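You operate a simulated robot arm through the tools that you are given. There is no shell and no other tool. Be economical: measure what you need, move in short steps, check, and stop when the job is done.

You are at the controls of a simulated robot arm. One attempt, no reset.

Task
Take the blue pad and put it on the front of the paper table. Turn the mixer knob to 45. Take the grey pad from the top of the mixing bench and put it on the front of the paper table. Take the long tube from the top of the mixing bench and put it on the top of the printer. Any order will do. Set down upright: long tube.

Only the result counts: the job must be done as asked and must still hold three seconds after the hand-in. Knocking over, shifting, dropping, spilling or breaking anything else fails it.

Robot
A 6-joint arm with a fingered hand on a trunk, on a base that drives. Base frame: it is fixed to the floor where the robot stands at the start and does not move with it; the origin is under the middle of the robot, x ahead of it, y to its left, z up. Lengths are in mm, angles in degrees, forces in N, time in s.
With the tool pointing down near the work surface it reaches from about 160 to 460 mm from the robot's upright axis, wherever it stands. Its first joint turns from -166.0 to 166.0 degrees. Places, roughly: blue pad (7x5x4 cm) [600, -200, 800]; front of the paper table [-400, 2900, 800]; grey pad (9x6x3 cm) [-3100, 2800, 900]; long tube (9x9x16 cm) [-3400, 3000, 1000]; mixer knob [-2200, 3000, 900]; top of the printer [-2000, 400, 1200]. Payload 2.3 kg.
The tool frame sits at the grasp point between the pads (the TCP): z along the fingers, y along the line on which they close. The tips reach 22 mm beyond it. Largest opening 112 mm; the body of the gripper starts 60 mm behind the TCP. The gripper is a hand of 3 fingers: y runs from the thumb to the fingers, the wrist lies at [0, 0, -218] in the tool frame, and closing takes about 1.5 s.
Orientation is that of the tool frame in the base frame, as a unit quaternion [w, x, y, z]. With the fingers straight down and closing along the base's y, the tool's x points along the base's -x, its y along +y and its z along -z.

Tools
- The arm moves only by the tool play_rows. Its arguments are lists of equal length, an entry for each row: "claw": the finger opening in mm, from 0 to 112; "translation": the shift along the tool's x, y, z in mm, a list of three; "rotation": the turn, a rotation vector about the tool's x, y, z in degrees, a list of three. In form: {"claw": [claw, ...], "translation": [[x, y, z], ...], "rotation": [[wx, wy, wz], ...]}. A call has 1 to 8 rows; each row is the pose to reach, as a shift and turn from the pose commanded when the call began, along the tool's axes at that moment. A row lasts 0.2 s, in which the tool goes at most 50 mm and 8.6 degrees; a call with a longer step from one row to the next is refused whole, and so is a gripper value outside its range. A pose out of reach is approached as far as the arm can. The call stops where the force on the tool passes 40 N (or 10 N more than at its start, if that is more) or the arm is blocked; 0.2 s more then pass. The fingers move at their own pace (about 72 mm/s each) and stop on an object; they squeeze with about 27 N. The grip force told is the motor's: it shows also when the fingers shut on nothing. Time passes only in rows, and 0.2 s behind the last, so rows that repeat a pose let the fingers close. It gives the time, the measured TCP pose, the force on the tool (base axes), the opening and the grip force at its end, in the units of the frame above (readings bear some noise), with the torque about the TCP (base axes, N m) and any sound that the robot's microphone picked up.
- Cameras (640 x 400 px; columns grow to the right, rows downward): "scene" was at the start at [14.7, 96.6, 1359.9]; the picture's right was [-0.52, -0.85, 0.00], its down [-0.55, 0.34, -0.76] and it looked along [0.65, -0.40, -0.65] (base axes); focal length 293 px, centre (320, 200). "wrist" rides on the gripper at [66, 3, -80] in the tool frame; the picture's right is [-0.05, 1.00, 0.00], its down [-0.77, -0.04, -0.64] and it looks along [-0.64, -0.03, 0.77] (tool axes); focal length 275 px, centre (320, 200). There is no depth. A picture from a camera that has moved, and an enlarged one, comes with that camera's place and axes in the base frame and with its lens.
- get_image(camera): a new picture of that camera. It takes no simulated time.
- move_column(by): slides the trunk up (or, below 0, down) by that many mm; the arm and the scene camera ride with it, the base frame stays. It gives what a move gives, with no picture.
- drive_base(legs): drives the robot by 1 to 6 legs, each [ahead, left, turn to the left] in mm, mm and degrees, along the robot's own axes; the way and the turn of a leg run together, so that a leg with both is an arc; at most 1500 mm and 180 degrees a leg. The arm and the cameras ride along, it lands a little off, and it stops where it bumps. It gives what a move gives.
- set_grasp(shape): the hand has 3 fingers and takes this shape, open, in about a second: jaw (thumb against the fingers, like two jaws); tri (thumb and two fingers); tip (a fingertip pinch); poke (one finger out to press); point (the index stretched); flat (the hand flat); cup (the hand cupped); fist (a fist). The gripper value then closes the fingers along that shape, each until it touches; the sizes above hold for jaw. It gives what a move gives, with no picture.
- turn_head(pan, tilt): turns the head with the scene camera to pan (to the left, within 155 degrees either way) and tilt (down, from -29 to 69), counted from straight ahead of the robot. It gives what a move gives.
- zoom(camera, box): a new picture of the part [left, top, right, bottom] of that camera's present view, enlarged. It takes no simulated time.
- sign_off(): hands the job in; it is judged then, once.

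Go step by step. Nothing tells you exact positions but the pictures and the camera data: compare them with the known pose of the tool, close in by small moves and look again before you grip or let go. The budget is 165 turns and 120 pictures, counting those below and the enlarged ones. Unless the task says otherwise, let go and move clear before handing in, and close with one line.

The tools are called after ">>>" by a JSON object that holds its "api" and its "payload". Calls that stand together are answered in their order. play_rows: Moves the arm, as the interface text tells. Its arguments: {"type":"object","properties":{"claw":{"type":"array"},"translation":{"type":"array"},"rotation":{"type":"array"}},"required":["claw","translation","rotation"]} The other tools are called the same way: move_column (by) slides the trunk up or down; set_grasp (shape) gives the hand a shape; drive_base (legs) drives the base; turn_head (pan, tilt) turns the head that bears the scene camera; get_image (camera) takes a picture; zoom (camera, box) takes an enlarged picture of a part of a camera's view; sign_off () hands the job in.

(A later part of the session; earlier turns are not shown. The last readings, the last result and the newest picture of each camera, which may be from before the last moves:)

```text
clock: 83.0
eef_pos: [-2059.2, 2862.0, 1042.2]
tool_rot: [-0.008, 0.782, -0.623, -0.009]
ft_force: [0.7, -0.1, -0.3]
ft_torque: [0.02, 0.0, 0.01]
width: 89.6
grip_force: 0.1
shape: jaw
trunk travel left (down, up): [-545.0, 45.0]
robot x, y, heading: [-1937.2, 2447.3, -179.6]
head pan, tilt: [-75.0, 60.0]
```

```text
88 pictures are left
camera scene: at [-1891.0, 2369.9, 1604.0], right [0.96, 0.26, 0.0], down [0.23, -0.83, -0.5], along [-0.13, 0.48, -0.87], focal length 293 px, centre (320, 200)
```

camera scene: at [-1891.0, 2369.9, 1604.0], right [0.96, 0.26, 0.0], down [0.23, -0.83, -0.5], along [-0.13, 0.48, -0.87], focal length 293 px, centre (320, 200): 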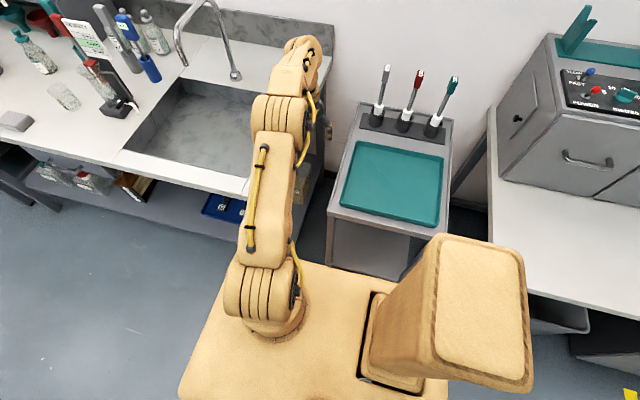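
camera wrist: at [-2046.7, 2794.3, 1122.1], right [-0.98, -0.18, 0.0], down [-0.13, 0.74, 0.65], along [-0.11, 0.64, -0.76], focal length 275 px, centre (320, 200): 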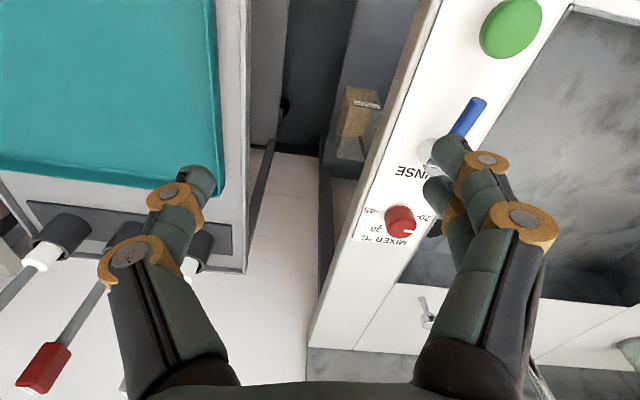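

>>> {"api": "zoom", "payload": {"camera": "wrist", "box": [350, 180, 450, 250]}}

```text
5.71 times, centred on (400, 215) of wrist
camera zoom: at [-2046.7, 2793.9, 1122.2], right [-0.98, -0.18, 0.0], down [-0.13, 0.74, 0.65], along [-0.11, 0.64, -0.76], focal length 1573 px, centre (-137, 114)
```

zoom: 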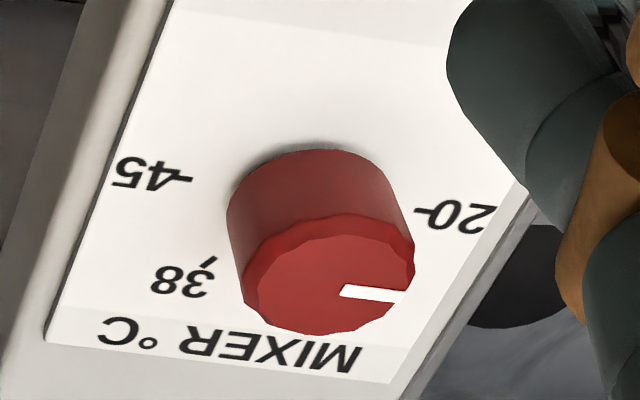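

The dial reads clearly: 20 is at 180°, 38 at about 55° and 45 at 0°, and the pointer is at 20. I need to turn it 180° clockwise. I'll move the base closer, then test reach over the knob at (-2169, 2991).

>>> {"api": "drive_base", "payload": {"legs": [[130, 0, 0], [0, -22, 0]]}}

>>> {"api": "play_rows", "payload": {"claw": [80, 80, 80, 80], "translation": [[-25, 0, 0], [-50, 0, 20], [-75, 0, 40], [-100, 0, 60]], "rotation": [[0, 0, 0], [0, 0, 0], [0, 0, 0], [0, 0, 0]]}}

>>> {"api": "get_image", "payload": {"camera": "scene"}}

>>> {"api": "get_image", "payload": {"camera": "wrist"}}

```text
clock: 84.7
eef_pos: [-2193.6, 2882.1, 1043.1]
tool_rot: [-0.009, 0.783, -0.622, -0.008]
ft_force: [-0.5, -0.1, -0.5]
ft_torque: [-0.02, -0.02, 0.02]
width: 89.6
grip_force: 0.2
shape: jaw
trunk travel left (down, up): [-545.0, 45.0]
robot x, y, heading: [-2065.5, 2468.2, -179.4]
head pan, tilt: [-75.0, 60.0]
```

```text
clock: 85.7
eef_pos: [-2202.2, 2908.2, 996.4]
tool_rot: [-0.009, 0.783, -0.622, -0.008]
ft_force: [-0.1, 0.4, 0.0]
ft_torque: [0.05, 0.01, -0.05]
width: 80.5
grip_force: 0.0
shape: jaw
out of reach, approached as far as the arm can: row 1, 2, 3, 4
trunk travel left (down, up): [-545.0, 45.0]
robot x, y, heading: [-2068.7, 2466.6, -179.4]
head pan, tilt: [-75.0, 60.0]
```

```text
86 pictures are left
camera scene: at [-2023.0, 2390.9, 1604.0], right [0.96, 0.27, 0.0], down [0.23, -0.83, -0.5], along [-0.13, 0.48, -0.87], focal length 293 px, centre (320, 200)
```

scene: 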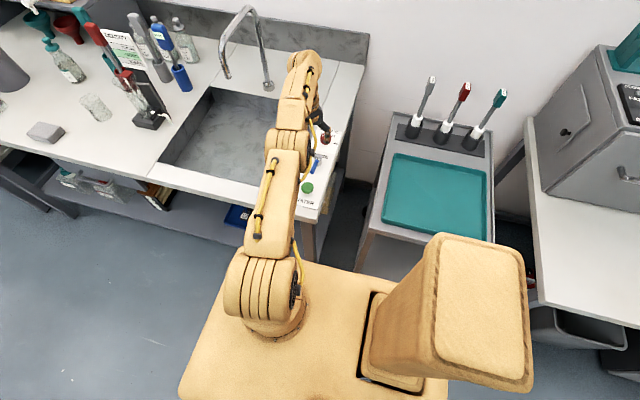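

```text
85 pictures are left
camera wrist: at [-2188.8, 2840.6, 1075.5], right [-0.98, -0.18, 0.0], down [-0.14, 0.74, 0.66], along [-0.12, 0.64, -0.76], focal length 275 px, centre (320, 200)
```

wrist: 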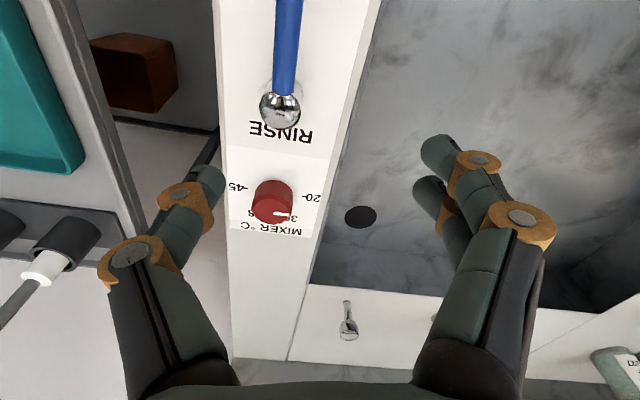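

With the tool vertical I'm about 80 mm short. The arm axis sits about 110 mm ahead of the base centre, so facing the bench head-on gains reach. I'll back off, turn to face it, and swing the arm to the front while in free space.

>>> {"api": "drive_base", "payload": {"legs": [[0, 330, 0], [0, 0, -90.6], [0, 125, 0]]}}

>>> {"api": "play_rows", "payload": {"claw": [80, 80, 80, 80, 80, 80, 80, 80], "translation": [[40, 0, 0], [44, 48, 0], [35, 96, 0], [20, 142, 0], [0, 186, 0], [-26, 226, 0], [-60, 258, 0], [-98, 282, 0]], "rotation": [[0, 0, 0], [0, 0, -8], [0, 0, -16], [0, 0, -24], [0, 0, -32], [0, 0, -40], [0, 0, -48], [0, 0, -56]]}}

```text
clock: 92.6
eef_pos: [-1751.5, 2276.1, 997.4]
tool_rot: [0.012, -0.118, 0.993, 0.001]
ft_force: [0.1, 0.1, 0.2]
ft_torque: [0.02, 0.0, -0.01]
width: 80.3
grip_force: 0.0
shape: jaw
trunk travel left (down, up): [-545.0, 45.0]
robot x, y, heading: [-2194.9, 2138.4, 91.2]
head pan, tilt: [-75.0, 60.0]
```

```text
clock: 94.4
eef_pos: [-1845.7, 2479.0, 973.5]
tool_rot: [0.011, -0.572, 0.82, -0.007]
ft_force: [0.4, 0.7, -0.7]
ft_torque: [-0.04, 0.02, 0.0]
width: 80.0
grip_force: 0.0
shape: jaw
out of reach, approached as far as the arm can: row 5, 6, 7, 8
trunk travel left (down, up): [-545.0, 45.0]
robot x, y, heading: [-2195.9, 2137.0, 91.1]
head pan, tilt: [-75.0, 60.0]
```

>>> {"api": "play_rows", "payload": {"claw": [80, 80, 80, 80, 80, 80, 80, 80], "translation": [[-2, 45, 0], [-4, 90, 0], [-6, 135, 0], [-8, 180, 0], [-10, 226, 0], [-12, 271, 0], [-14, 316, 0], [-17, 362, 0]], "rotation": [[0, 0, -2.5], [0, 0, -5], [0, 0, -7.5], [0, 0, -10], [0, 0, -12.5], [0, 0, -15], [0, 0, -17.5], [0, 0, -20]]}}

>>> {"api": "turn_head", "payload": {"pan": -10, "tilt": 60}}

>>> {"api": "get_image", "payload": {"camera": "scene"}}

```text
clock: 96.2
eef_pos: [-2175.9, 2622.5, 961.1]
tool_rot: [0.009, -0.705, 0.709, -0.009]
ft_force: [-0.8, 0.0, -0.8]
ft_torque: [0.03, 0.01, 0.0]
width: 79.8
grip_force: 0.0
shape: jaw
trunk travel left (down, up): [-545.0, 45.0]
robot x, y, heading: [-2195.0, 2139.5, 91.2]
head pan, tilt: [-75.0, 60.0]
```

```text
clock: 97.6
eef_pos: [-2175.5, 2622.9, 960.7]
tool_rot: [0.011, -0.705, 0.709, -0.009]
ft_force: [1.0, -0.7, -0.8]
ft_torque: [0.0, -0.01, 0.03]
width: 80.2
grip_force: 0.1
shape: jaw
trunk travel left (down, up): [-545.0, 45.0]
robot x, y, heading: [-2192.7, 2143.7, 90.7]
head pan, tilt: [-10.0, 60.0]
```

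```text
84 pictures are left
camera scene: at [-2319.5, 2142.9, 1603.9], right [0.99, -0.15, 0.0], down [-0.13, -0.86, -0.5], along [0.08, 0.49, -0.87], focal length 293 px, centre (320, 200)
```

scene: 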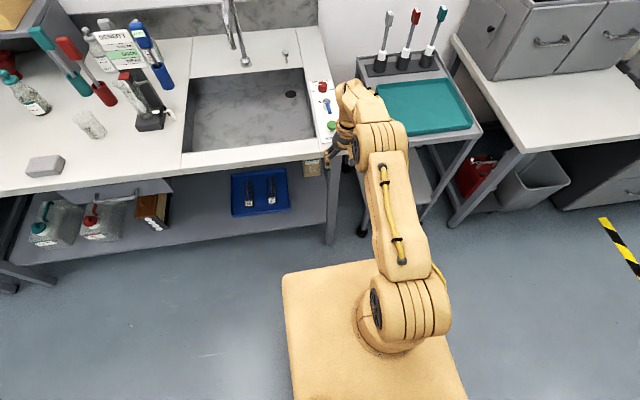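

The arm now points at the bench. I'll raise the hand slightly and drive forward until the base is just short of the bench front, at y ≈ 2725.

>>> {"api": "move_column", "payload": {"by": 40}}

>>> {"api": "drive_base", "payload": {"legs": [[270, 0, 0]]}}

>>> {"api": "get_image", "payload": {"camera": "scene"}}

>>> {"api": "get_image", "payload": {"camera": "wrist"}}

```text
clock: 98.4
eef_pos: [-2176.5, 2622.0, 1001.9]
tool_rot: [0.01, -0.704, 0.71, -0.009]
ft_force: [0.6, 0.0, -0.7]
ft_torque: [-0.01, 0.0, 0.0]
width: 79.9
grip_force: 0.0
shape: jaw
trunk travel left (down, up): [-585.0, 5.0]
robot x, y, heading: [-2191.7, 2134.8, 91.1]
head pan, tilt: [-10.0, 60.0]
```

```text
clock: 100.3
eef_pos: [-2185.2, 2898.3, 999.8]
tool_rot: [-0.01, 0.708, -0.706, 0.008]
ft_force: [0.4, -0.1, 0.0]
ft_torque: [0.05, -0.02, -0.01]
width: 80.3
grip_force: 0.0
shape: jaw
trunk travel left (down, up): [-585.0, 5.0]
robot x, y, heading: [-2201.8, 2415.9, 91.6]
head pan, tilt: [-10.0, 60.0]
```

```text
83 pictures are left
camera scene: at [-2326.1, 2417.9, 1643.9], right [0.99, -0.15, 0.0], down [-0.13, -0.86, -0.5], along [0.07, 0.49, -0.87], focal length 293 px, centre (320, 200)
```

scene: 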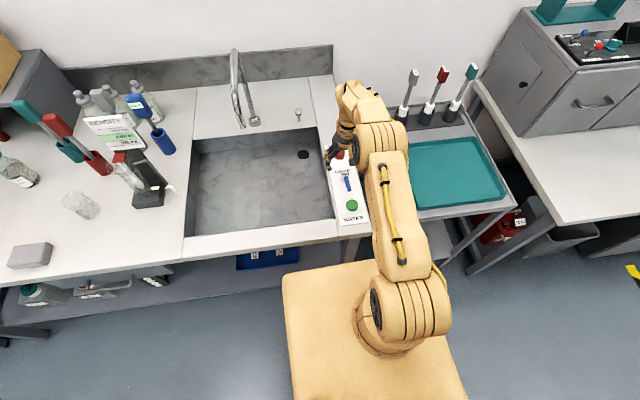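

```text
82 pictures are left
camera wrist: at [-2189.3, 2831.1, 1081.3], right [-1.0, 0.05, -0.03], down [0.02, 0.77, 0.64], along [0.05, 0.64, -0.77], focal length 275 px, centre (320, 200)
```

wrist: 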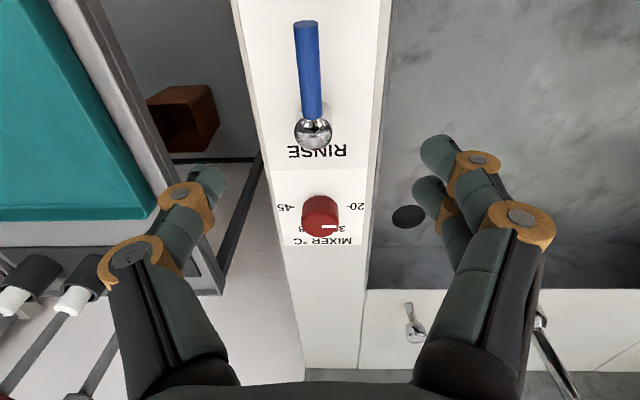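

>>> {"api": "play_rows", "payload": {"claw": [80, 80, 80], "translation": [[-30, -5, 10], [-60, -10, 20], [-93, -16, 30]], "rotation": [[0, 0, 0], [0, 0, 0], [0, 0, 0]]}}

>>> {"api": "get_image", "payload": {"camera": "wrist"}}

```text
clock: 101.1
eef_pos: [-2184.0, 2919.6, 983.3]
tool_rot: [-0.01, 0.707, -0.707, 0.009]
ft_force: [-0.2, 0.7, 0.8]
ft_torque: [-0.03, 0.01, 0.0]
width: 80.0
grip_force: 0.0
shape: jaw
out of reach, approached as far as the arm can: row 1, 2, 3
trunk travel left (down, up): [-585.0, 5.0]
robot x, y, heading: [-2195.2, 2414.4, 91.4]
head pan, tilt: [-10.0, 60.0]
```

```text
81 pictures are left
camera wrist: at [-2187.7, 2851.2, 1062.9], right [-1.0, 0.04, -0.03], down [0.02, 0.77, 0.64], along [0.05, 0.64, -0.77], focal length 275 px, centre (320, 200)
```

wrist: 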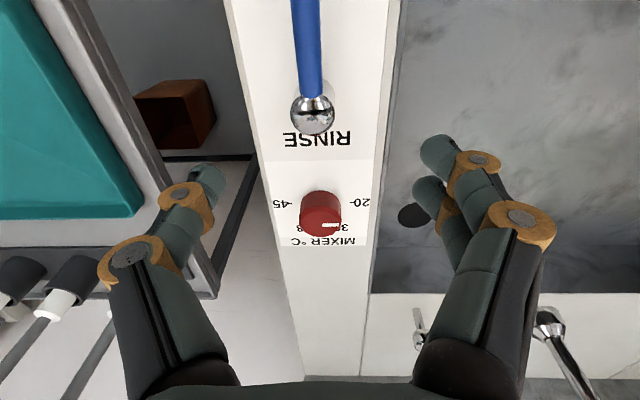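

With the tool vertical I'm still about 70 mm short. I'll creep 20 mm closer and tilt the hand about 25° forward to cover the rest.

>>> {"api": "drive_base", "payload": {"legs": [[20, 0, 0]]}}

>>> {"api": "play_rows", "payload": {"claw": [80, 80, 80, 80, 80], "translation": [[0, 0, 0], [-12, -4, 0], [-25, -8, 0], [-38, -12, 0], [-50, -15, 0]], "rotation": [[0, -7, 0], [0, -14, 0], [0, -20, 0], [0, -25, 0], [0, -25, 0]]}}

>>> {"api": "get_image", "payload": {"camera": "wrist"}}

```text
clock: 101.9
eef_pos: [-2184.1, 2939.2, 982.4]
tool_rot: [-0.009, 0.708, -0.707, 0.008]
ft_force: [-0.1, 0.6, 0.5]
ft_torque: [0.0, 0.03, -0.03]
width: 79.9
grip_force: 0.2
shape: jaw
trunk travel left (down, up): [-585.0, 5.0]
robot x, y, heading: [-2197.6, 2432.6, 91.6]
head pan, tilt: [-10.0, 60.0]
```

```text
clock: 103.1
eef_pos: [-2168.7, 2989.8, 984.8]
tool_rot: [-0.164, 0.692, -0.688, -0.146]
ft_force: [-0.1, 0.7, 0.2]
ft_torque: [0.04, 0.02, 0.0]
width: 80.1
grip_force: 0.1
shape: jaw
out of reach, approached as far as the arm can: row 1, 2, 3, 4
trunk travel left (down, up): [-585.0, 5.0]
robot x, y, heading: [-2199.7, 2434.6, 91.2]
head pan, tilt: [-10.0, 60.0]
```

```text
80 pictures are left
camera wrist: at [-2172.5, 2893.6, 1029.6], right [-1.0, 0.04, 0.0], down [0.02, 0.42, 0.91], along [0.04, 0.9, -0.42], focal length 275 px, centre (320, 200)
```

wrist: 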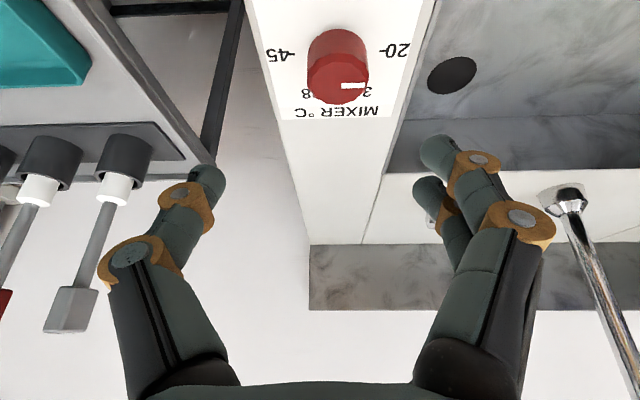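

At (-2169, 2990) with a 25° tilt the knob is reachable. Triangulation puts it at (-2178, 3004), plate z ≈ 878 and knob top ≈ 906. Next I'll yaw -35° about vertical and come down to just above it.

>>> {"api": "play_rows", "payload": {"claw": [70, 70, 70, 70, 70], "translation": [[1, 2, 8], [2, 4, 16], [3, 6, 24], [4, 8, 33], [4, 10, 42]], "rotation": [[-3, 0, -6.3], [-6, 0, -12.7], [-9, 0, -19], [-12, 0, -25.4], [-14.8, 0, -31.7]]}}

>>> {"api": "get_image", "payload": {"camera": "wrist"}}

```text
clock: 104.3
eef_pos: [-2178.3, 3000.3, 942.8]
tool_rot: [-0.105, 0.869, -0.448, -0.181]
ft_force: [0.3, -0.7, -0.8]
ft_torque: [-0.03, 0.01, -0.01]
width: 70.4
grip_force: 0.2
shape: jaw
trunk travel left (down, up): [-585.0, 5.0]
robot x, y, heading: [-2202.4, 2434.6, 91.4]
head pan, tilt: [-10.0, 60.0]
```

```text
79 pictures are left
camera wrist: at [-2127.0, 2920.1, 988.6], right [-0.84, -0.54, 0.0], down [-0.24, 0.37, 0.9], along [-0.48, 0.76, -0.44], focal length 275 px, centre (320, 200)
```

wrist: 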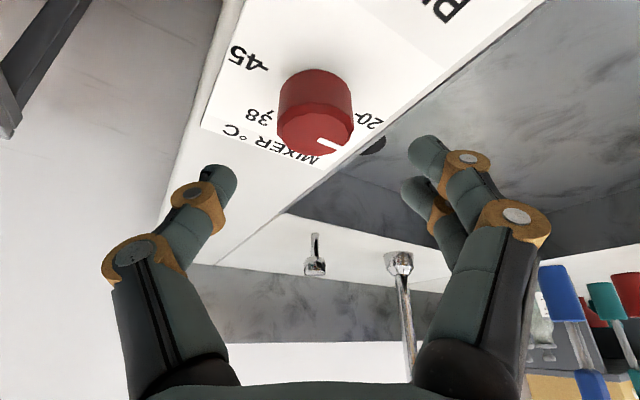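

The knob is centred under the hand at (-2178, 3004). I'll descend straight down and close on it.

>>> {"api": "play_rows", "payload": {"claw": [70, 70, 70], "translation": [[5, -1, 14], [9, -2, 26], [13, -2, 36]], "rotation": [[0, 0, 0], [0, 0, 0], [0, 0, 0]]}}

>>> {"api": "get_image", "payload": {"camera": "wrist"}}

```text
clock: 105.1
eef_pos: [-2176.7, 2993.6, 916.0]
tool_rot: [-0.107, 0.869, -0.448, -0.182]
ft_force: [0.6, 0.5, 0.5]
ft_torque: [0.03, -0.02, 0.0]
width: 70.6
grip_force: 0.0
shape: jaw
out of reach, approached as far as the arm can: row 1, 2, 3
trunk travel left (down, up): [-585.0, 5.0]
robot x, y, heading: [-2201.7, 2434.5, 91.6]
head pan, tilt: [-10.0, 60.0]
```

```text
78 pictures are left
camera wrist: at [-2126.3, 2913.8, 962.1], right [-0.84, -0.54, 0.0], down [-0.24, 0.37, 0.9], along [-0.48, 0.76, -0.44], focal length 275 px, centre (320, 200)
```

wrist: 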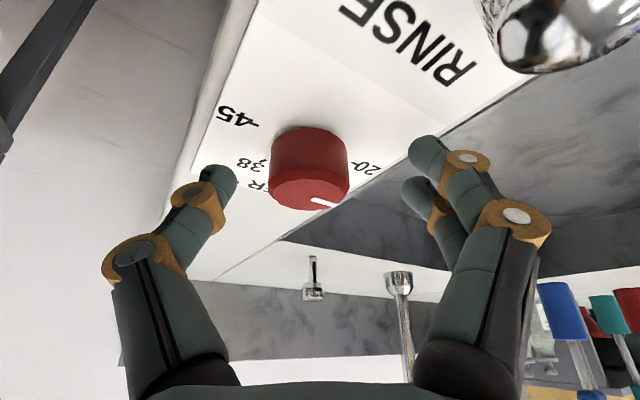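

Too low relative to the trunk. I'll raise the arm, lower the trunk by the same amount, and try again.

>>> {"api": "play_rows", "payload": {"claw": [70, 70, 70], "translation": [[-14, -1, -23], [-28, -2, -46], [-42, -4, -68]], "rotation": [[0, 0, 0], [0, 0, 0], [0, 0, 0]]}}

>>> {"api": "move_column", "payload": {"by": -70}}

```text
clock: 105.9
eef_pos: [-2182.5, 3005.7, 995.7]
tool_rot: [-0.106, 0.869, -0.448, -0.181]
ft_force: [1.0, 0.2, -0.8]
ft_torque: [0.0, 0.01, 0.04]
width: 70.7
grip_force: 0.0
shape: jaw
trunk travel left (down, up): [-585.0, 5.0]
robot x, y, heading: [-2198.5, 2435.5, 91.8]
head pan, tilt: [-10.0, 60.0]
```

```text
clock: 107.0
eef_pos: [-2182.6, 3005.1, 925.4]
tool_rot: [-0.106, 0.869, -0.448, -0.182]
ft_force: [1.2, -0.5, -0.7]
ft_torque: [0.01, 0.02, -0.03]
width: 70.5
grip_force: 0.0
shape: jaw
trunk travel left (down, up): [-515.0, 75.0]
robot x, y, heading: [-2202.6, 2435.0, 91.8]
head pan, tilt: [-10.0, 60.0]
```

>>> {"api": "play_rows", "payload": {"claw": [70, 70, 70], "translation": [[6, -1, 5], [11, -2, 10], [16, -3, 15]], "rotation": [[0, 0, 0], [0, 0, 0], [0, 0, 0]]}}

>>> {"api": "get_image", "payload": {"camera": "wrist"}}

```text
clock: 107.8
eef_pos: [-2173.8, 2999.8, 908.6]
tool_rot: [-0.107, 0.868, -0.448, -0.183]
ft_force: [-3.1, 4.1, 21.7]
ft_torque: [-0.51, 0.88, -0.22]
width: 69.2
grip_force: 0.0
shape: jaw
trunk travel left (down, up): [-515.0, 75.0]
robot x, y, heading: [-2199.9, 2436.7, 91.4]
head pan, tilt: [-10.0, 60.0]
```

```text
77 pictures are left
camera wrist: at [-2123.7, 2920.5, 955.6], right [-0.84, -0.54, 0.0], down [-0.24, 0.37, 0.9], along [-0.48, 0.76, -0.44], focal length 275 px, centre (320, 200)
```

wrist: 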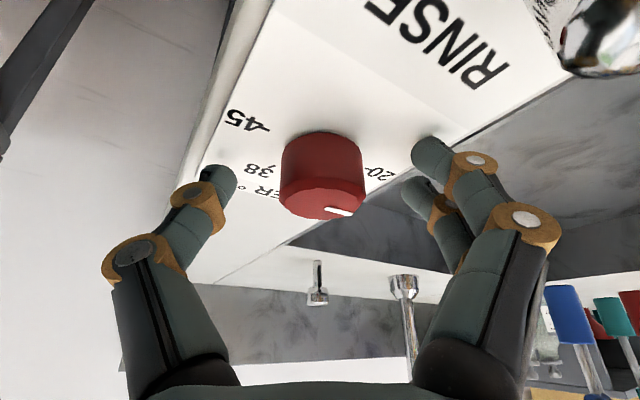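

The tips touch the plate around the knob. I'll lift 2 mm, close on it, and check.

>>> {"api": "play_rows", "payload": {"claw": [60, 45, 25, 25, 25, 25, 25], "translation": [[-1, 0, -2], [-1, 0, -2], [-1, 0, -2], [-1, 0, -2], [-1, 0, -2], [-1, 0, -2], [-1, 0, -2]], "rotation": [[0, 0, 0], [0, 0, 0], [0, 0, 0], [0, 0, 0], [0, 0, 0], [0, 0, 0], [0, 0, 0]]}}

>>> {"api": "get_image", "payload": {"camera": "wrist"}}

```text
clock: 109.4
eef_pos: [-2173.2, 3000.2, 908.5]
tool_rot: [-0.106, 0.869, -0.449, -0.18]
ft_force: [0.9, 6.0, 18.5]
ft_torque: [0.08, 0.13, 0.03]
width: 26.7
grip_force: 27.3
shape: jaw
trunk travel left (down, up): [-515.0, 75.0]
robot x, y, heading: [-2198.9, 2439.8, 91.8]
head pan, tilt: [-10.0, 60.0]
```

```text
76 pictures are left
camera wrist: at [-2121.9, 2921.1, 954.8], right [-0.84, -0.54, 0.0], down [-0.24, 0.37, 0.9], along [-0.48, 0.76, -0.44], focal length 275 px, centre (320, 200)
```

wrist: 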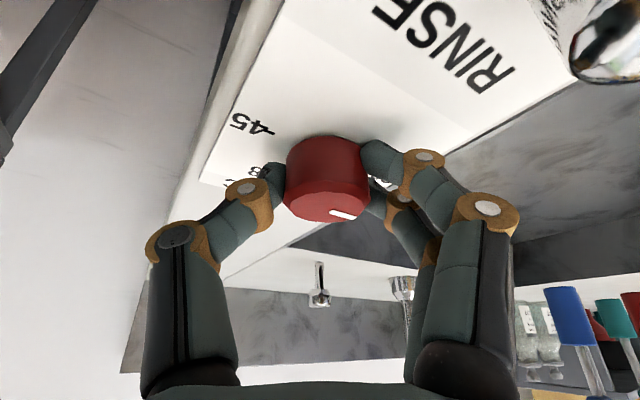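

Gripped. Now I'll turn it 64° clockwise about the vertical axis.

>>> {"api": "play_rows", "payload": {"claw": [20, 20, 20, 20, 20, 20, 20, 20], "translation": [[0, 0.6, 0], [-0.5, 1.2, 0], [-1, 1.8, 0.3], [-1.5, 2.4, 0.5], [-2, 3, 0.7], [-2.3, 3.6, 0.9], [-2.7, 4.2, 1], [-3, 4.7, 1.3]], "rotation": [[3.4, 0, 7.2], [6.8, 0, 14.5], [10.1, 0, 21.7], [13.5, 0, 29], [16.9, 0, 36.2], [20.3, 0, 43.5], [23.7, 0, 50.7], [27.1, 0, 58]]}}

>>> {"api": "get_image", "payload": {"camera": "wrist"}}

```text
clock: 110.9
eef_pos: [-2181.3, 3018.3, 919.6]
tool_rot: [0.198, -0.609, 0.754, 0.143]
ft_force: [-5.0, 15.0, 1.1]
ft_torque: [0.17, 0.02, -0.05]
width: 12.6
grip_force: 26.8
shape: jaw
out of reach, approached as far as the arm can: row 1, 2, 3, 4, 5
trunk travel left (down, up): [-515.0, 75.0]
robot x, y, heading: [-2198.3, 2433.6, 91.6]
head pan, tilt: [-10.0, 60.0]
stopped in row 7: the force on the tool passed its limit at 71 N (the readings are from after the stop); the commanded pose is now the measured one
```

```text
75 pictures are left
camera wrist: at [-2205.0, 2923.9, 959.7], right [-0.97, 0.26, 0.0], down [0.09, 0.37, 0.93], along [0.24, 0.89, -0.38], focal length 275 px, centre (320, 200)
```

wrist: 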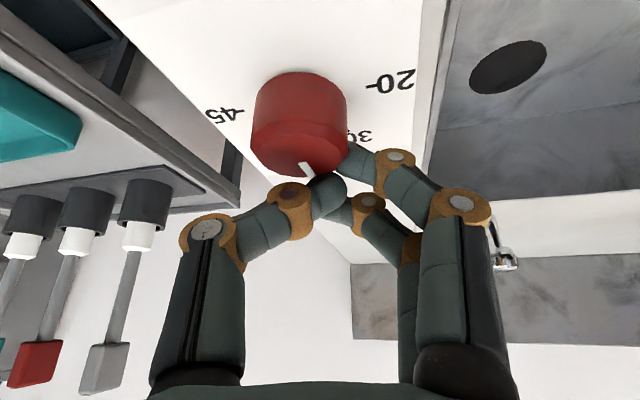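

The knob turned about 85°, and its pointer now faces the back. I'll lift straight up, reopen, and lower the trunk for more reach before regripping.

>>> {"api": "play_rows", "payload": {"claw": [13, 13, 13, 70, 70, 70, 70], "translation": [[-4, 0, -10], [-13, 0, -28], [-25, 0, -54], [-34, 0, -72], [-42, 0, -90], [-42, 0, -90], [-42, 0, -90]], "rotation": [[0, 0, 0], [0, 0, 0], [0, 0, 0], [0, 0, 0], [0, 0, 0], [0, 0, 0], [0, 0, 0]]}}

>>> {"api": "get_image", "payload": {"camera": "wrist"}}

```text
clock: 112.5
eef_pos: [-2182.9, 3009.3, 1017.9]
tool_rot: [0.197, -0.609, 0.755, 0.143]
ft_force: [0.1, -0.2, -0.3]
ft_torque: [-0.01, 0.0, -0.02]
width: 69.4
grip_force: 0.0
shape: jaw
trunk travel left (down, up): [-515.0, 75.0]
robot x, y, heading: [-2197.9, 2440.4, 91.5]
head pan, tilt: [-10.0, 60.0]
```

```text
74 pictures are left
camera wrist: at [-2207.1, 2915.2, 1058.5], right [-0.97, 0.26, 0.0], down [0.1, 0.37, 0.92], along [0.24, 0.89, -0.38], focal length 275 px, centre (320, 200)
```

wrist: 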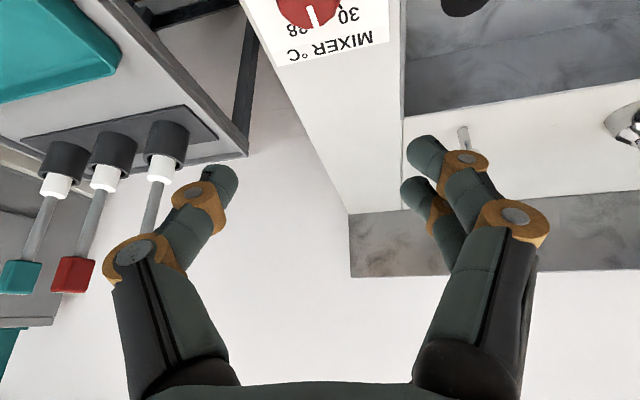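

The pointer is now at about 93° (reading 32), so 93° remain. I'll do it in two regrips with a slightly steeper tilt: yaw back and lower the trunk first.

>>> {"api": "play_rows", "payload": {"claw": [70, 70, 70, 70, 70, 70], "translation": [[0, 0, 0], [0, 0, 0], [0, 0, 0], [0, 0, 0], [0, 0, 0], [0, 0, 0]], "rotation": [[-3.2, 0, -6.8], [-6.4, 0, -13.6], [-9.5, 0, -20.4], [-12.7, 0, -27.2], [-15.9, 0, -34], [-19, 0, -40.8]]}}

>>> {"api": "play_rows", "payload": {"claw": [70, 70], "translation": [[0, 0, 0], [0, 0, 0]], "rotation": [[0, -5, 0], [0, -10, 0]]}}

>>> {"api": "move_column", "payload": {"by": -60}}

>>> {"api": "get_image", "payload": {"camera": "wrist"}}

```text
clock: 113.9
eef_pos: [-2182.7, 3011.1, 1019.0]
tool_rot: [-0.133, 0.856, -0.463, -0.186]
ft_force: [0.4, 0.2, 0.0]
ft_torque: [0.03, -0.01, 0.0]
width: 69.4
grip_force: 0.2
shape: jaw
trunk travel left (down, up): [-515.0, 75.0]
robot x, y, heading: [-2201.2, 2437.4, 91.1]
head pan, tilt: [-10.0, 60.0]
```

```text
clock: 114.5
eef_pos: [-2183.5, 3012.5, 1019.1]
tool_rot: [-0.172, 0.837, -0.45, -0.26]
ft_force: [-0.1, -0.1, -0.7]
ft_torque: [0.0, -0.03, 0.02]
width: 69.4
grip_force: 0.1
shape: jaw
trunk travel left (down, up): [-515.0, 75.0]
robot x, y, heading: [-2197.0, 2436.2, 91.6]
head pan, tilt: [-10.0, 60.0]
```

```text
clock: 115.5
eef_pos: [-2183.4, 3010.9, 958.8]
tool_rot: [-0.173, 0.836, -0.451, -0.26]
ft_force: [0.9, -0.7, -0.2]
ft_torque: [0.0, -0.01, -0.03]
width: 69.7
grip_force: 0.0
shape: jaw
trunk travel left (down, up): [-455.0, 135.0]
robot x, y, heading: [-2199.5, 2431.3, 91.7]
head pan, tilt: [-10.0, 60.0]
```

```text
73 pictures are left
camera wrist: at [-2131.3, 2922.8, 984.6], right [-0.86, -0.5, -0.03], down [-0.15, 0.2, 0.97], along [-0.48, 0.84, -0.25], focal length 275 px, centre (320, 200)
```

wrist: 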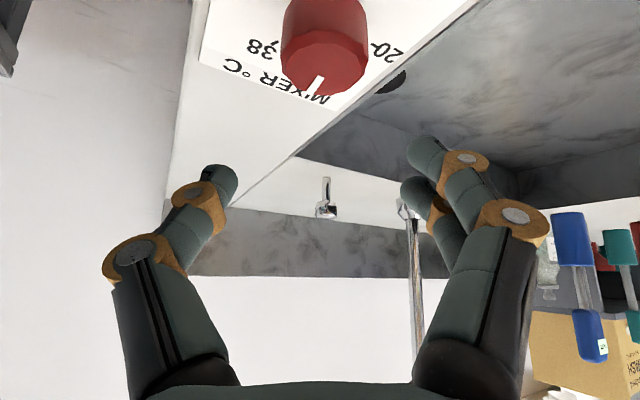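

>>> {"api": "play_rows", "payload": {"claw": [70, 70, 70, 70], "translation": [[14, 1, 10], [28, 2, 20], [38, 3, 27], [43, 3, 31]], "rotation": [[0, 0, 0], [0, 0, 0], [0, 0, 0], [0, 0, 0]]}}

>>> {"api": "get_image", "payload": {"camera": "wrist"}}

```text
clock: 116.5
eef_pos: [-2182.0, 3015.3, 916.4]
tool_rot: [-0.171, 0.837, -0.451, -0.258]
ft_force: [0.3, 0.8, 0.5]
ft_torque: [-0.01, -0.01, 0.02]
width: 69.5
grip_force: 0.0
shape: jaw
out of reach, approached as far as the arm can: row 2, 3, 4
trunk travel left (down, up): [-455.0, 135.0]
robot x, y, heading: [-2199.8, 2433.9, 91.8]
head pan, tilt: [-10.0, 60.0]
```

```text
72 pictures are left
camera wrist: at [-2130.6, 2927.2, 943.4], right [-0.86, -0.5, -0.03], down [-0.15, 0.2, 0.97], along [-0.48, 0.84, -0.25], focal length 275 px, centre (320, 200)
```

wrist: 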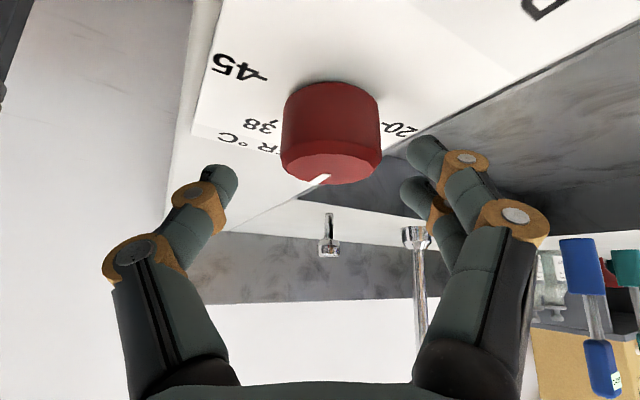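

The limit flipped because the trunk is now a bit too low for this tilt. I'll raise it 45 mm and come down again.

>>> {"api": "move_column", "payload": {"by": 45}}

>>> {"api": "play_rows", "payload": {"claw": [70, 70, 70, 70, 70], "translation": [[10, 1, 9], [20, 1, 18], [30, 1, 22], [40, 2, 26], [47, 2, 29]], "rotation": [[0, 0, 0], [0, 0, 0], [0, 0, 0], [0, 0, 0], [0, 0, 0]]}}

>>> {"api": "get_image", "payload": {"camera": "wrist"}}

```text
clock: 117.3
eef_pos: [-2181.9, 3014.2, 961.8]
tool_rot: [-0.171, 0.837, -0.452, -0.257]
ft_force: [0.8, -0.4, 0.8]
ft_torque: [-0.01, 0.0, -0.01]
width: 69.6
grip_force: 0.0
shape: jaw
trunk travel left (down, up): [-500.0, 90.0]
robot x, y, heading: [-2199.5, 2430.5, 91.7]
head pan, tilt: [-10.0, 60.0]
```

```text
clock: 118.5
eef_pos: [-2177.3, 3023.1, 918.1]
tool_rot: [-0.17, 0.837, -0.453, -0.255]
ft_force: [0.3, -0.5, 0.5]
ft_torque: [-0.02, 0.0, -0.02]
width: 69.4
grip_force: 0.1
shape: jaw
out of reach, approached as far as the arm can: row 1, 2, 3, 4, 5
trunk travel left (down, up): [-500.0, 90.0]
robot x, y, heading: [-2197.4, 2436.9, 91.9]
head pan, tilt: [-10.0, 60.0]
```

```text
71 pictures are left
camera wrist: at [-2126.3, 2936.2, 947.3], right [-0.87, -0.5, -0.03], down [-0.15, 0.21, 0.97], along [-0.48, 0.84, -0.26], focal length 275 px, centre (320, 200)
```

wrist: 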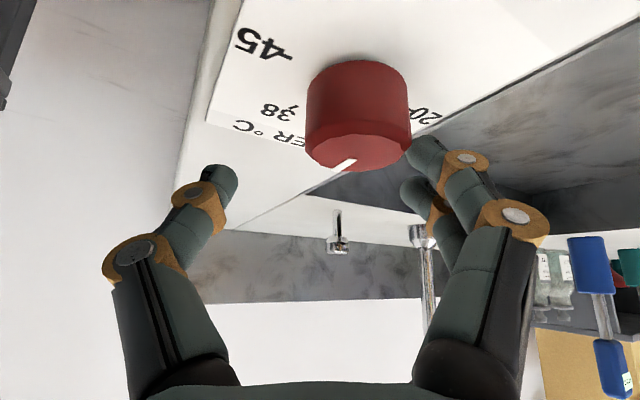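

That shows it's a wrist-pitch limit: less tilt and a lower trunk are better. I'll lift, go back to 25° tilt and lower the trunk to about +180.

>>> {"api": "play_rows", "payload": {"claw": [70, 70, 70, 70], "translation": [[-12, 0, -16], [-24, 0, -32], [-35, 0, -48], [-35, 0, -48]], "rotation": [[0, 3, 0], [0, 6, 0], [0, 9, 0], [0, 11, 0]]}}

>>> {"api": "move_column", "payload": {"by": -45}}

```text
clock: 119.5
eef_pos: [-2181.2, 3017.2, 977.3]
tool_rot: [-0.127, 0.857, -0.467, -0.176]
ft_force: [-0.3, -0.1, 0.0]
ft_torque: [-0.04, 0.0, 0.0]
width: 69.7
grip_force: 0.0
shape: jaw
out of reach, approached as far as the arm can: row 4
trunk travel left (down, up): [-500.0, 90.0]
robot x, y, heading: [-2200.0, 2434.8, 91.8]
head pan, tilt: [-10.0, 60.0]
```

```text
clock: 120.4
eef_pos: [-2180.8, 3017.3, 932.9]
tool_rot: [-0.127, 0.857, -0.466, -0.176]
ft_force: [0.3, -0.1, -0.1]
ft_torque: [0.0, 0.01, -0.03]
width: 69.6
grip_force: 0.1
shape: jaw
trunk travel left (down, up): [-455.0, 135.0]
robot x, y, heading: [-2200.9, 2434.0, 91.5]
head pan, tilt: [-10.0, 60.0]
```

>>> {"api": "play_rows", "payload": {"claw": [70, 70, 70, 70], "translation": [[8, 3, -4], [16, 6, -8], [22, 6.5, 4], [27, 7, 16]], "rotation": [[0, 0, 0], [0, 0, 0], [0, 0, 0], [0, 0, 0]]}}

>>> {"api": "get_image", "payload": {"camera": "wrist"}}

```text
clock: 121.4
eef_pos: [-2174.7, 2998.2, 909.9]
tool_rot: [-0.131, 0.857, -0.466, -0.178]
ft_force: [-2.5, 4.6, 25.5]
ft_torque: [-0.52, 0.84, -0.19]
width: 68.0
grip_force: 0.0
shape: jaw
out of reach, approached as far as the arm can: row 1
trunk travel left (down, up): [-455.0, 135.0]
robot x, y, heading: [-2201.1, 2437.2, 91.7]
head pan, tilt: [-10.0, 60.0]
```

```text
70 pictures are left
camera wrist: at [-2129.1, 2915.1, 955.2], right [-0.87, -0.5, -0.04], down [-0.24, 0.35, 0.91], along [-0.44, 0.79, -0.42], focal length 275 px, centre (320, 200)
```

wrist: 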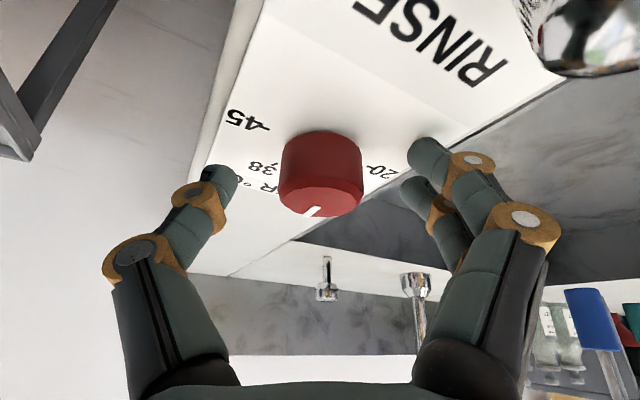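

Positioned around the knob again. I'll close, then turn 56° clockwise.

>>> {"api": "play_rows", "payload": {"claw": [60, 45, 20, 20, 20, 20, 20], "translation": [[-1, 0, -3], [-1, 0, -3], [-1, 0, -3], [-1, 0, -3], [-1, 0, -3], [-1, 0, -3], [-1, 0, -3]], "rotation": [[0, 0, 0], [0, 0, 0], [0, 0, 0], [0, 0, 0], [0, 0, 0], [0, 0, 0], [0, 0, 0]]}}

>>> {"api": "play_rows", "payload": {"claw": [20, 20, 20, 20, 20, 20, 20], "translation": [[-0.3, 0.6, 0], [-0.7, 1.2, 0], [-1, 1.8, 0.3], [-1.4, 2.3, 0.5], [-1.7, 2.9, 0.6], [-2, 3.4, 0.8], [-2.4, 4, 0.9]], "rotation": [[3.4, 0, 7.2], [6.8, 0, 14.5], [10.1, 0, 21.7], [13.5, 0, 29], [16.9, 0, 36.2], [20.3, 0, 43.5], [23.7, 0, 50.7]]}}

>>> {"api": "get_image", "payload": {"camera": "wrist"}}

```text
clock: 123.0
eef_pos: [-2174.2, 2998.0, 909.4]
tool_rot: [-0.128, 0.858, -0.466, -0.176]
ft_force: [3.6, 4.7, 14.3]
ft_torque: [0.15, 0.02, 0.0]
width: 26.2
grip_force: 26.9
shape: jaw
trunk travel left (down, up): [-455.0, 135.0]
robot x, y, heading: [-2197.1, 2436.6, 91.8]
head pan, tilt: [-10.0, 60.0]
```

```text
clock: 124.6
eef_pos: [-2180.8, 2997.5, 910.1]
tool_rot: [0.208, -0.534, 0.811, 0.117]
ft_force: [3.8, -10.4, -2.0]
ft_torque: [-0.24, -0.09, 0.0]
width: 25.2
grip_force: 26.9
shape: jaw
trunk travel left (down, up): [-455.0, 135.0]
robot x, y, heading: [-2197.6, 2435.9, 91.7]
head pan, tilt: [-10.0, 60.0]
```

```text
69 pictures are left
camera wrist: at [-2221.7, 2911.0, 951.7], right [-0.9, 0.44, -0.01], down [0.16, 0.35, 0.92], along [0.41, 0.82, -0.39], focal length 275 px, centre (320, 200)
```

wrist: 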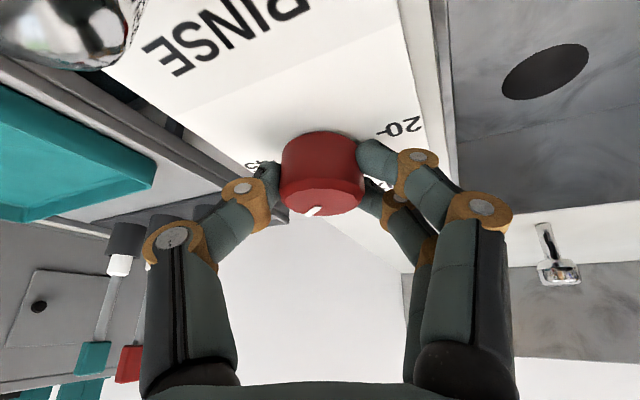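

No slip this time. About 37° remain, so I'll continue with another 24° in the same grip.

>>> {"api": "play_rows", "payload": {"claw": [20, 20, 20], "translation": [[-0.2, 0.3, 0], [-0.4, 0.6, 0], [-0.6, 1, 0]], "rotation": [[3.4, 0, 7.2], [6.8, 0, 14.5], [10.1, 0, 21.7]]}}

>>> {"api": "zoom", "payload": {"camera": "wrist", "box": [220, 100, 420, 230]}}

```text
clock: 125.4
eef_pos: [-2182.4, 2999.1, 910.9]
tool_rot: [0.229, -0.35, 0.905, 0.082]
ft_force: [2.1, -9.3, 2.3]
ft_torque: [-0.23, -0.12, -0.05]
width: 25.0
grip_force: 26.9
shape: jaw
trunk travel left (down, up): [-455.0, 135.0]
robot x, y, heading: [-2202.2, 2437.3, 91.4]
head pan, tilt: [-10.0, 60.0]
```

```text
3.08 times, centred on (320, 165) of wrist
camera zoom: at [-2254.3, 2935.8, 950.7], right [-0.64, 0.77, 0.01], down [0.3, 0.24, 0.92], along [0.71, 0.6, -0.38], focal length 847 px, centre (320, 308)
```

zoom: 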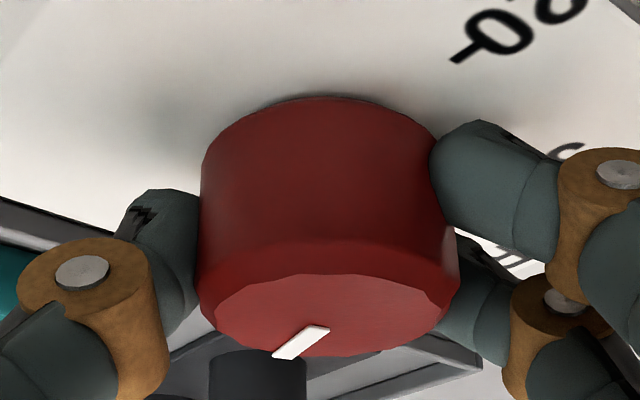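

The pointer is at about 13° now, so I'll turn 13° more.

>>> {"api": "play_rows", "payload": {"claw": [20, 20, 20], "translation": [[-0.2, 0.2, 0], [-0.3, 0.4, 0], [-0.3, 0.4, 0]], "rotation": [[2.8, 0, 6], [5.5, 0, 11.8], [5.5, 0, 11.8]]}}

>>> {"api": "zoom", "payload": {"camera": "wrist", "box": [220, 100, 420, 230]}}

```text
clock: 126.2
eef_pos: [-2180.3, 2991.6, 909.7]
tool_rot: [0.239, -0.245, 0.937, 0.068]
ft_force: [8.5, 15.2, 4.8]
ft_torque: [0.45, -0.02, 0.0]
width: 24.4
grip_force: 27.0
shape: jaw
out of reach, approached as far as the arm can: row 1, 2, 3
trunk travel left (down, up): [-455.0, 135.0]
robot x, y, heading: [-2198.6, 2436.4, 91.6]
head pan, tilt: [-10.0, 60.0]
stopped in row 3: the force on the tool passed its limit at 41 N (the readings are from after the stop); the commanded pose is now the measured one
```

```text
3.08 times, centred on (320, 165) of wrist
camera zoom: at [-2264.7, 2944.5, 949.1], right [-0.46, 0.89, 0.03], down [0.34, 0.14, 0.93], along [0.82, 0.44, -0.37], focal length 847 px, centre (320, 308)
```

zoom: 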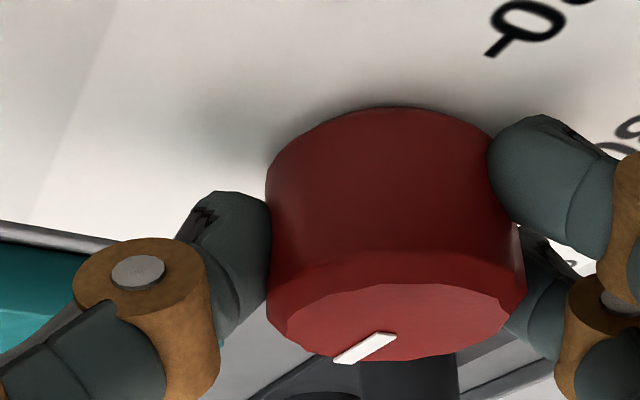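

I'll release, lift away and check the dial.

>>> {"api": "play_rows", "payload": {"claw": [40, 70, 70, 70, 70, 70, 70], "translation": [[0, 0, 0], [0, 0, 0], [0, 0, 0], [-10, 0, -18], [-22, 0, -40], [-34, 0, -60], [-44, 0, -80]], "rotation": [[0, 0, 0], [0, 0, 0], [0, 0, 0], [0, 0, 0], [0, 0, 0], [0, 0, 0], [0, 0, 0]]}}

>>> {"api": "get_image", "payload": {"camera": "wrist"}}

>>> {"api": "get_image", "payload": {"camera": "scene"}}

```text
clock: 127.8
eef_pos: [-2184.3, 2978.6, 996.6]
tool_rot: [0.239, -0.246, 0.937, 0.067]
ft_force: [0.4, 0.0, 0.0]
ft_torque: [-0.02, -0.04, 0.01]
width: 69.2
grip_force: 0.1
shape: jaw
out of reach, approached as far as the arm can: row 6, 7
trunk travel left (down, up): [-455.0, 135.0]
robot x, y, heading: [-2196.7, 2438.3, 91.3]
head pan, tilt: [-10.0, 60.0]
```

```text
66 pictures are left
camera wrist: at [-2268.3, 2931.8, 1036.3], right [-0.46, 0.89, 0.03], down [0.34, 0.14, 0.93], along [0.82, 0.43, -0.37], focal length 275 px, centre (320, 200)
```

wrist: 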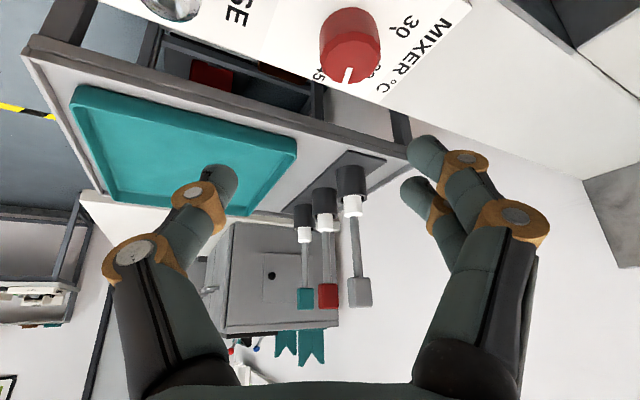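

```text
65 pictures are left
camera scene: at [-2326.5, 2438.3, 1513.9], right [0.99, -0.15, 0.0], down [-0.13, -0.86, -0.5], along [0.07, 0.49, -0.87], focal length 293 px, centre (320, 200)
```

scene: 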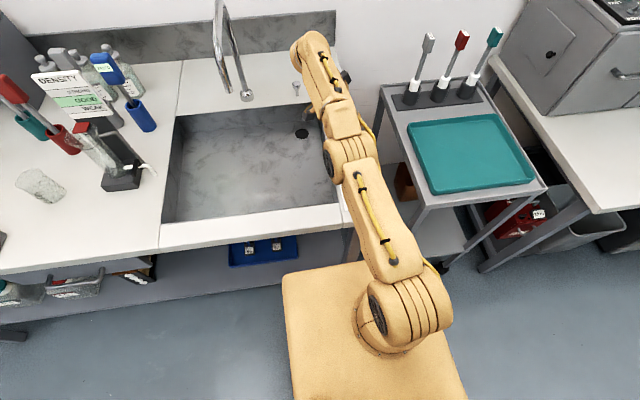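

>>> {"api": "zoom", "payload": {"camera": "wrist", "box": [290, 0, 430, 100]}}

```text
4.00 times, centred on (360, 50) of wrist
camera zoom: at [-2268.3, 2931.8, 1036.3], right [-0.46, 0.89, 0.03], down [0.34, 0.14, 0.93], along [0.82, 0.43, -0.37], focal length 1101 px, centre (160, 800)
```

zoom: 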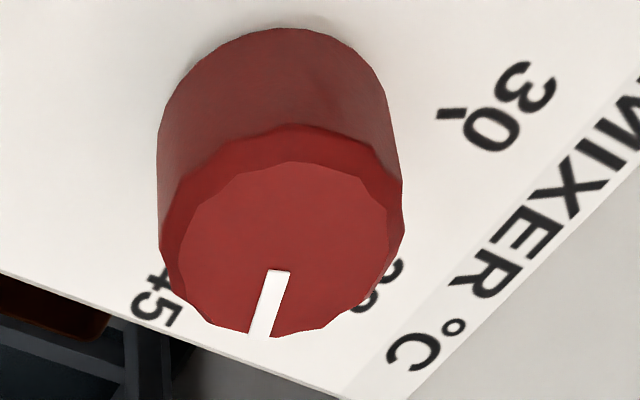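

The pointer is at about 18° (reading ~42.5), so another 18° clockwise is needed. I'll yaw back and regrip in a comfortable posture.

>>> {"api": "play_rows", "payload": {"claw": [70, 70, 70, 70, 70, 70, 70, 70], "translation": [[0, 0, 0], [0, 0, 0], [0, 0, 0], [0, 0, 0], [0, 0, 0], [0, 0, 0], [0, 0, 0], [0, 0, 0]], "rotation": [[-3.8, 0, -7], [-7.7, 0, -14], [-11.5, 0, -21], [-15.4, 0, -28], [-19.2, 0, -35], [-23, 0, -42], [-26.9, 0, -49], [-30.7, 0, -56]]}}

>>> {"api": "get_image", "payload": {"camera": "wrist"}}

```text
clock: 129.6
eef_pos: [-2182.9, 2978.2, 1000.4]
tool_rot: [-0.172, 0.704, -0.664, -0.186]
ft_force: [-0.1, -0.4, -0.5]
ft_torque: [0.01, 0.03, 0.02]
width: 69.6
grip_force: 0.1
shape: jaw
out of reach, approached as far as the arm can: row 1, 2, 3, 4, 5, 6, 7
trunk travel left (down, up): [-455.0, 135.0]
robot x, y, heading: [-2201.6, 2435.8, 91.4]
head pan, tilt: [-10.0, 60.0]
```

```text
63 pictures are left
camera wrist: at [-2178.5, 2880.6, 1037.2], right [-1.0, -0.02, 0.03], down [0.02, 0.36, 0.93], along [-0.03, 0.93, -0.36], focal length 275 px, centre (320, 200)
```

wrist: 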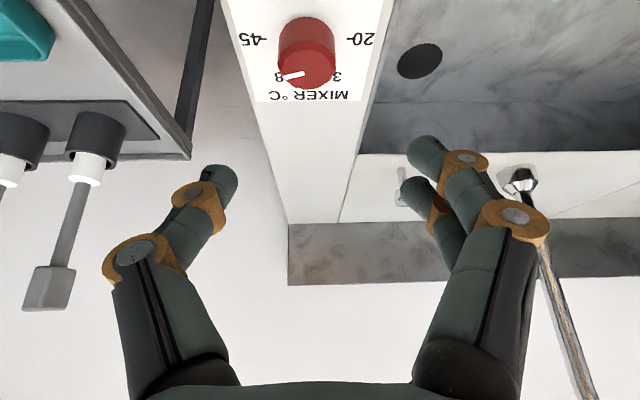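

>>> {"api": "zoom", "payload": {"camera": "wrist", "box": [230, 0, 390, 105]}}

```text
3.81 times, centred on (310, 52) of wrist
camera zoom: at [-2178.5, 2880.6, 1037.2], right [-1.0, -0.02, 0.03], down [0.02, 0.36, 0.93], along [-0.03, 0.93, -0.36], focal length 1049 px, centre (358, 762)
```

zoom: 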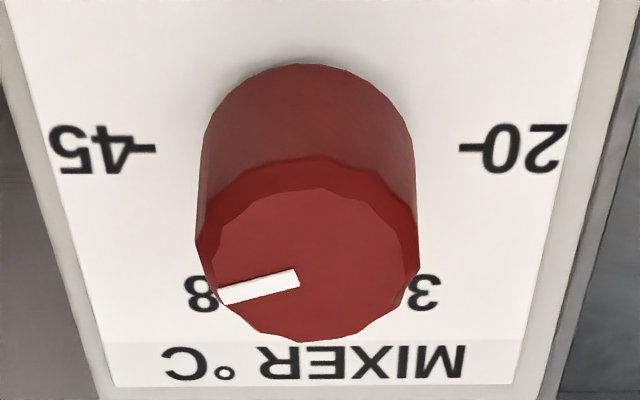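

>>> {"api": "play_rows", "payload": {"claw": [70, 70, 70, 70, 70], "translation": [[-5, -4, 22], [5, -7, 46], [16, -7, 66], [24, -7, 82], [29, -7, 91]], "rotation": [[0, 0, 0], [0, 0, 0], [0, 0, 0], [0, 0, 0], [0, 0, 0]]}}

>>> {"api": "get_image", "payload": {"camera": "wrist"}}

```text
clock: 130.8
eef_pos: [-2179.0, 2998.0, 906.8]
tool_rot: [-0.173, 0.703, -0.664, -0.186]
ft_force: [-0.2, 3.6, 12.0]
ft_torque: [-0.01, 0.51, -0.12]
width: 68.9
grip_force: 0.0
shape: jaw
trunk travel left (down, up): [-455.0, 135.0]
robot x, y, heading: [-2200.4, 2435.0, 91.4]
head pan, tilt: [-10.0, 60.0]
```

```text
61 pictures are left
camera wrist: at [-2174.9, 2899.0, 944.3], right [-1.0, -0.02, 0.03], down [0.02, 0.36, 0.93], along [-0.03, 0.93, -0.36], focal length 275 px, centre (320, 200)
```

wrist: 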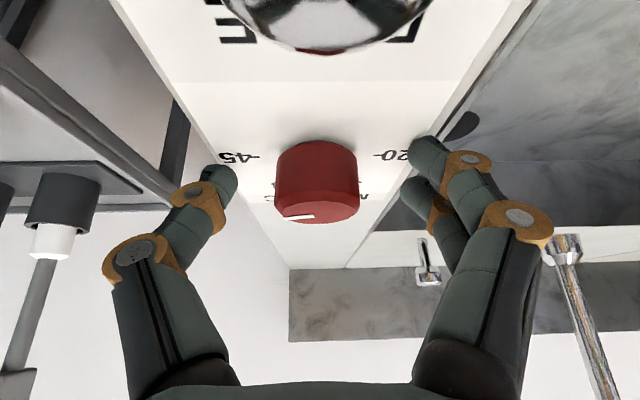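

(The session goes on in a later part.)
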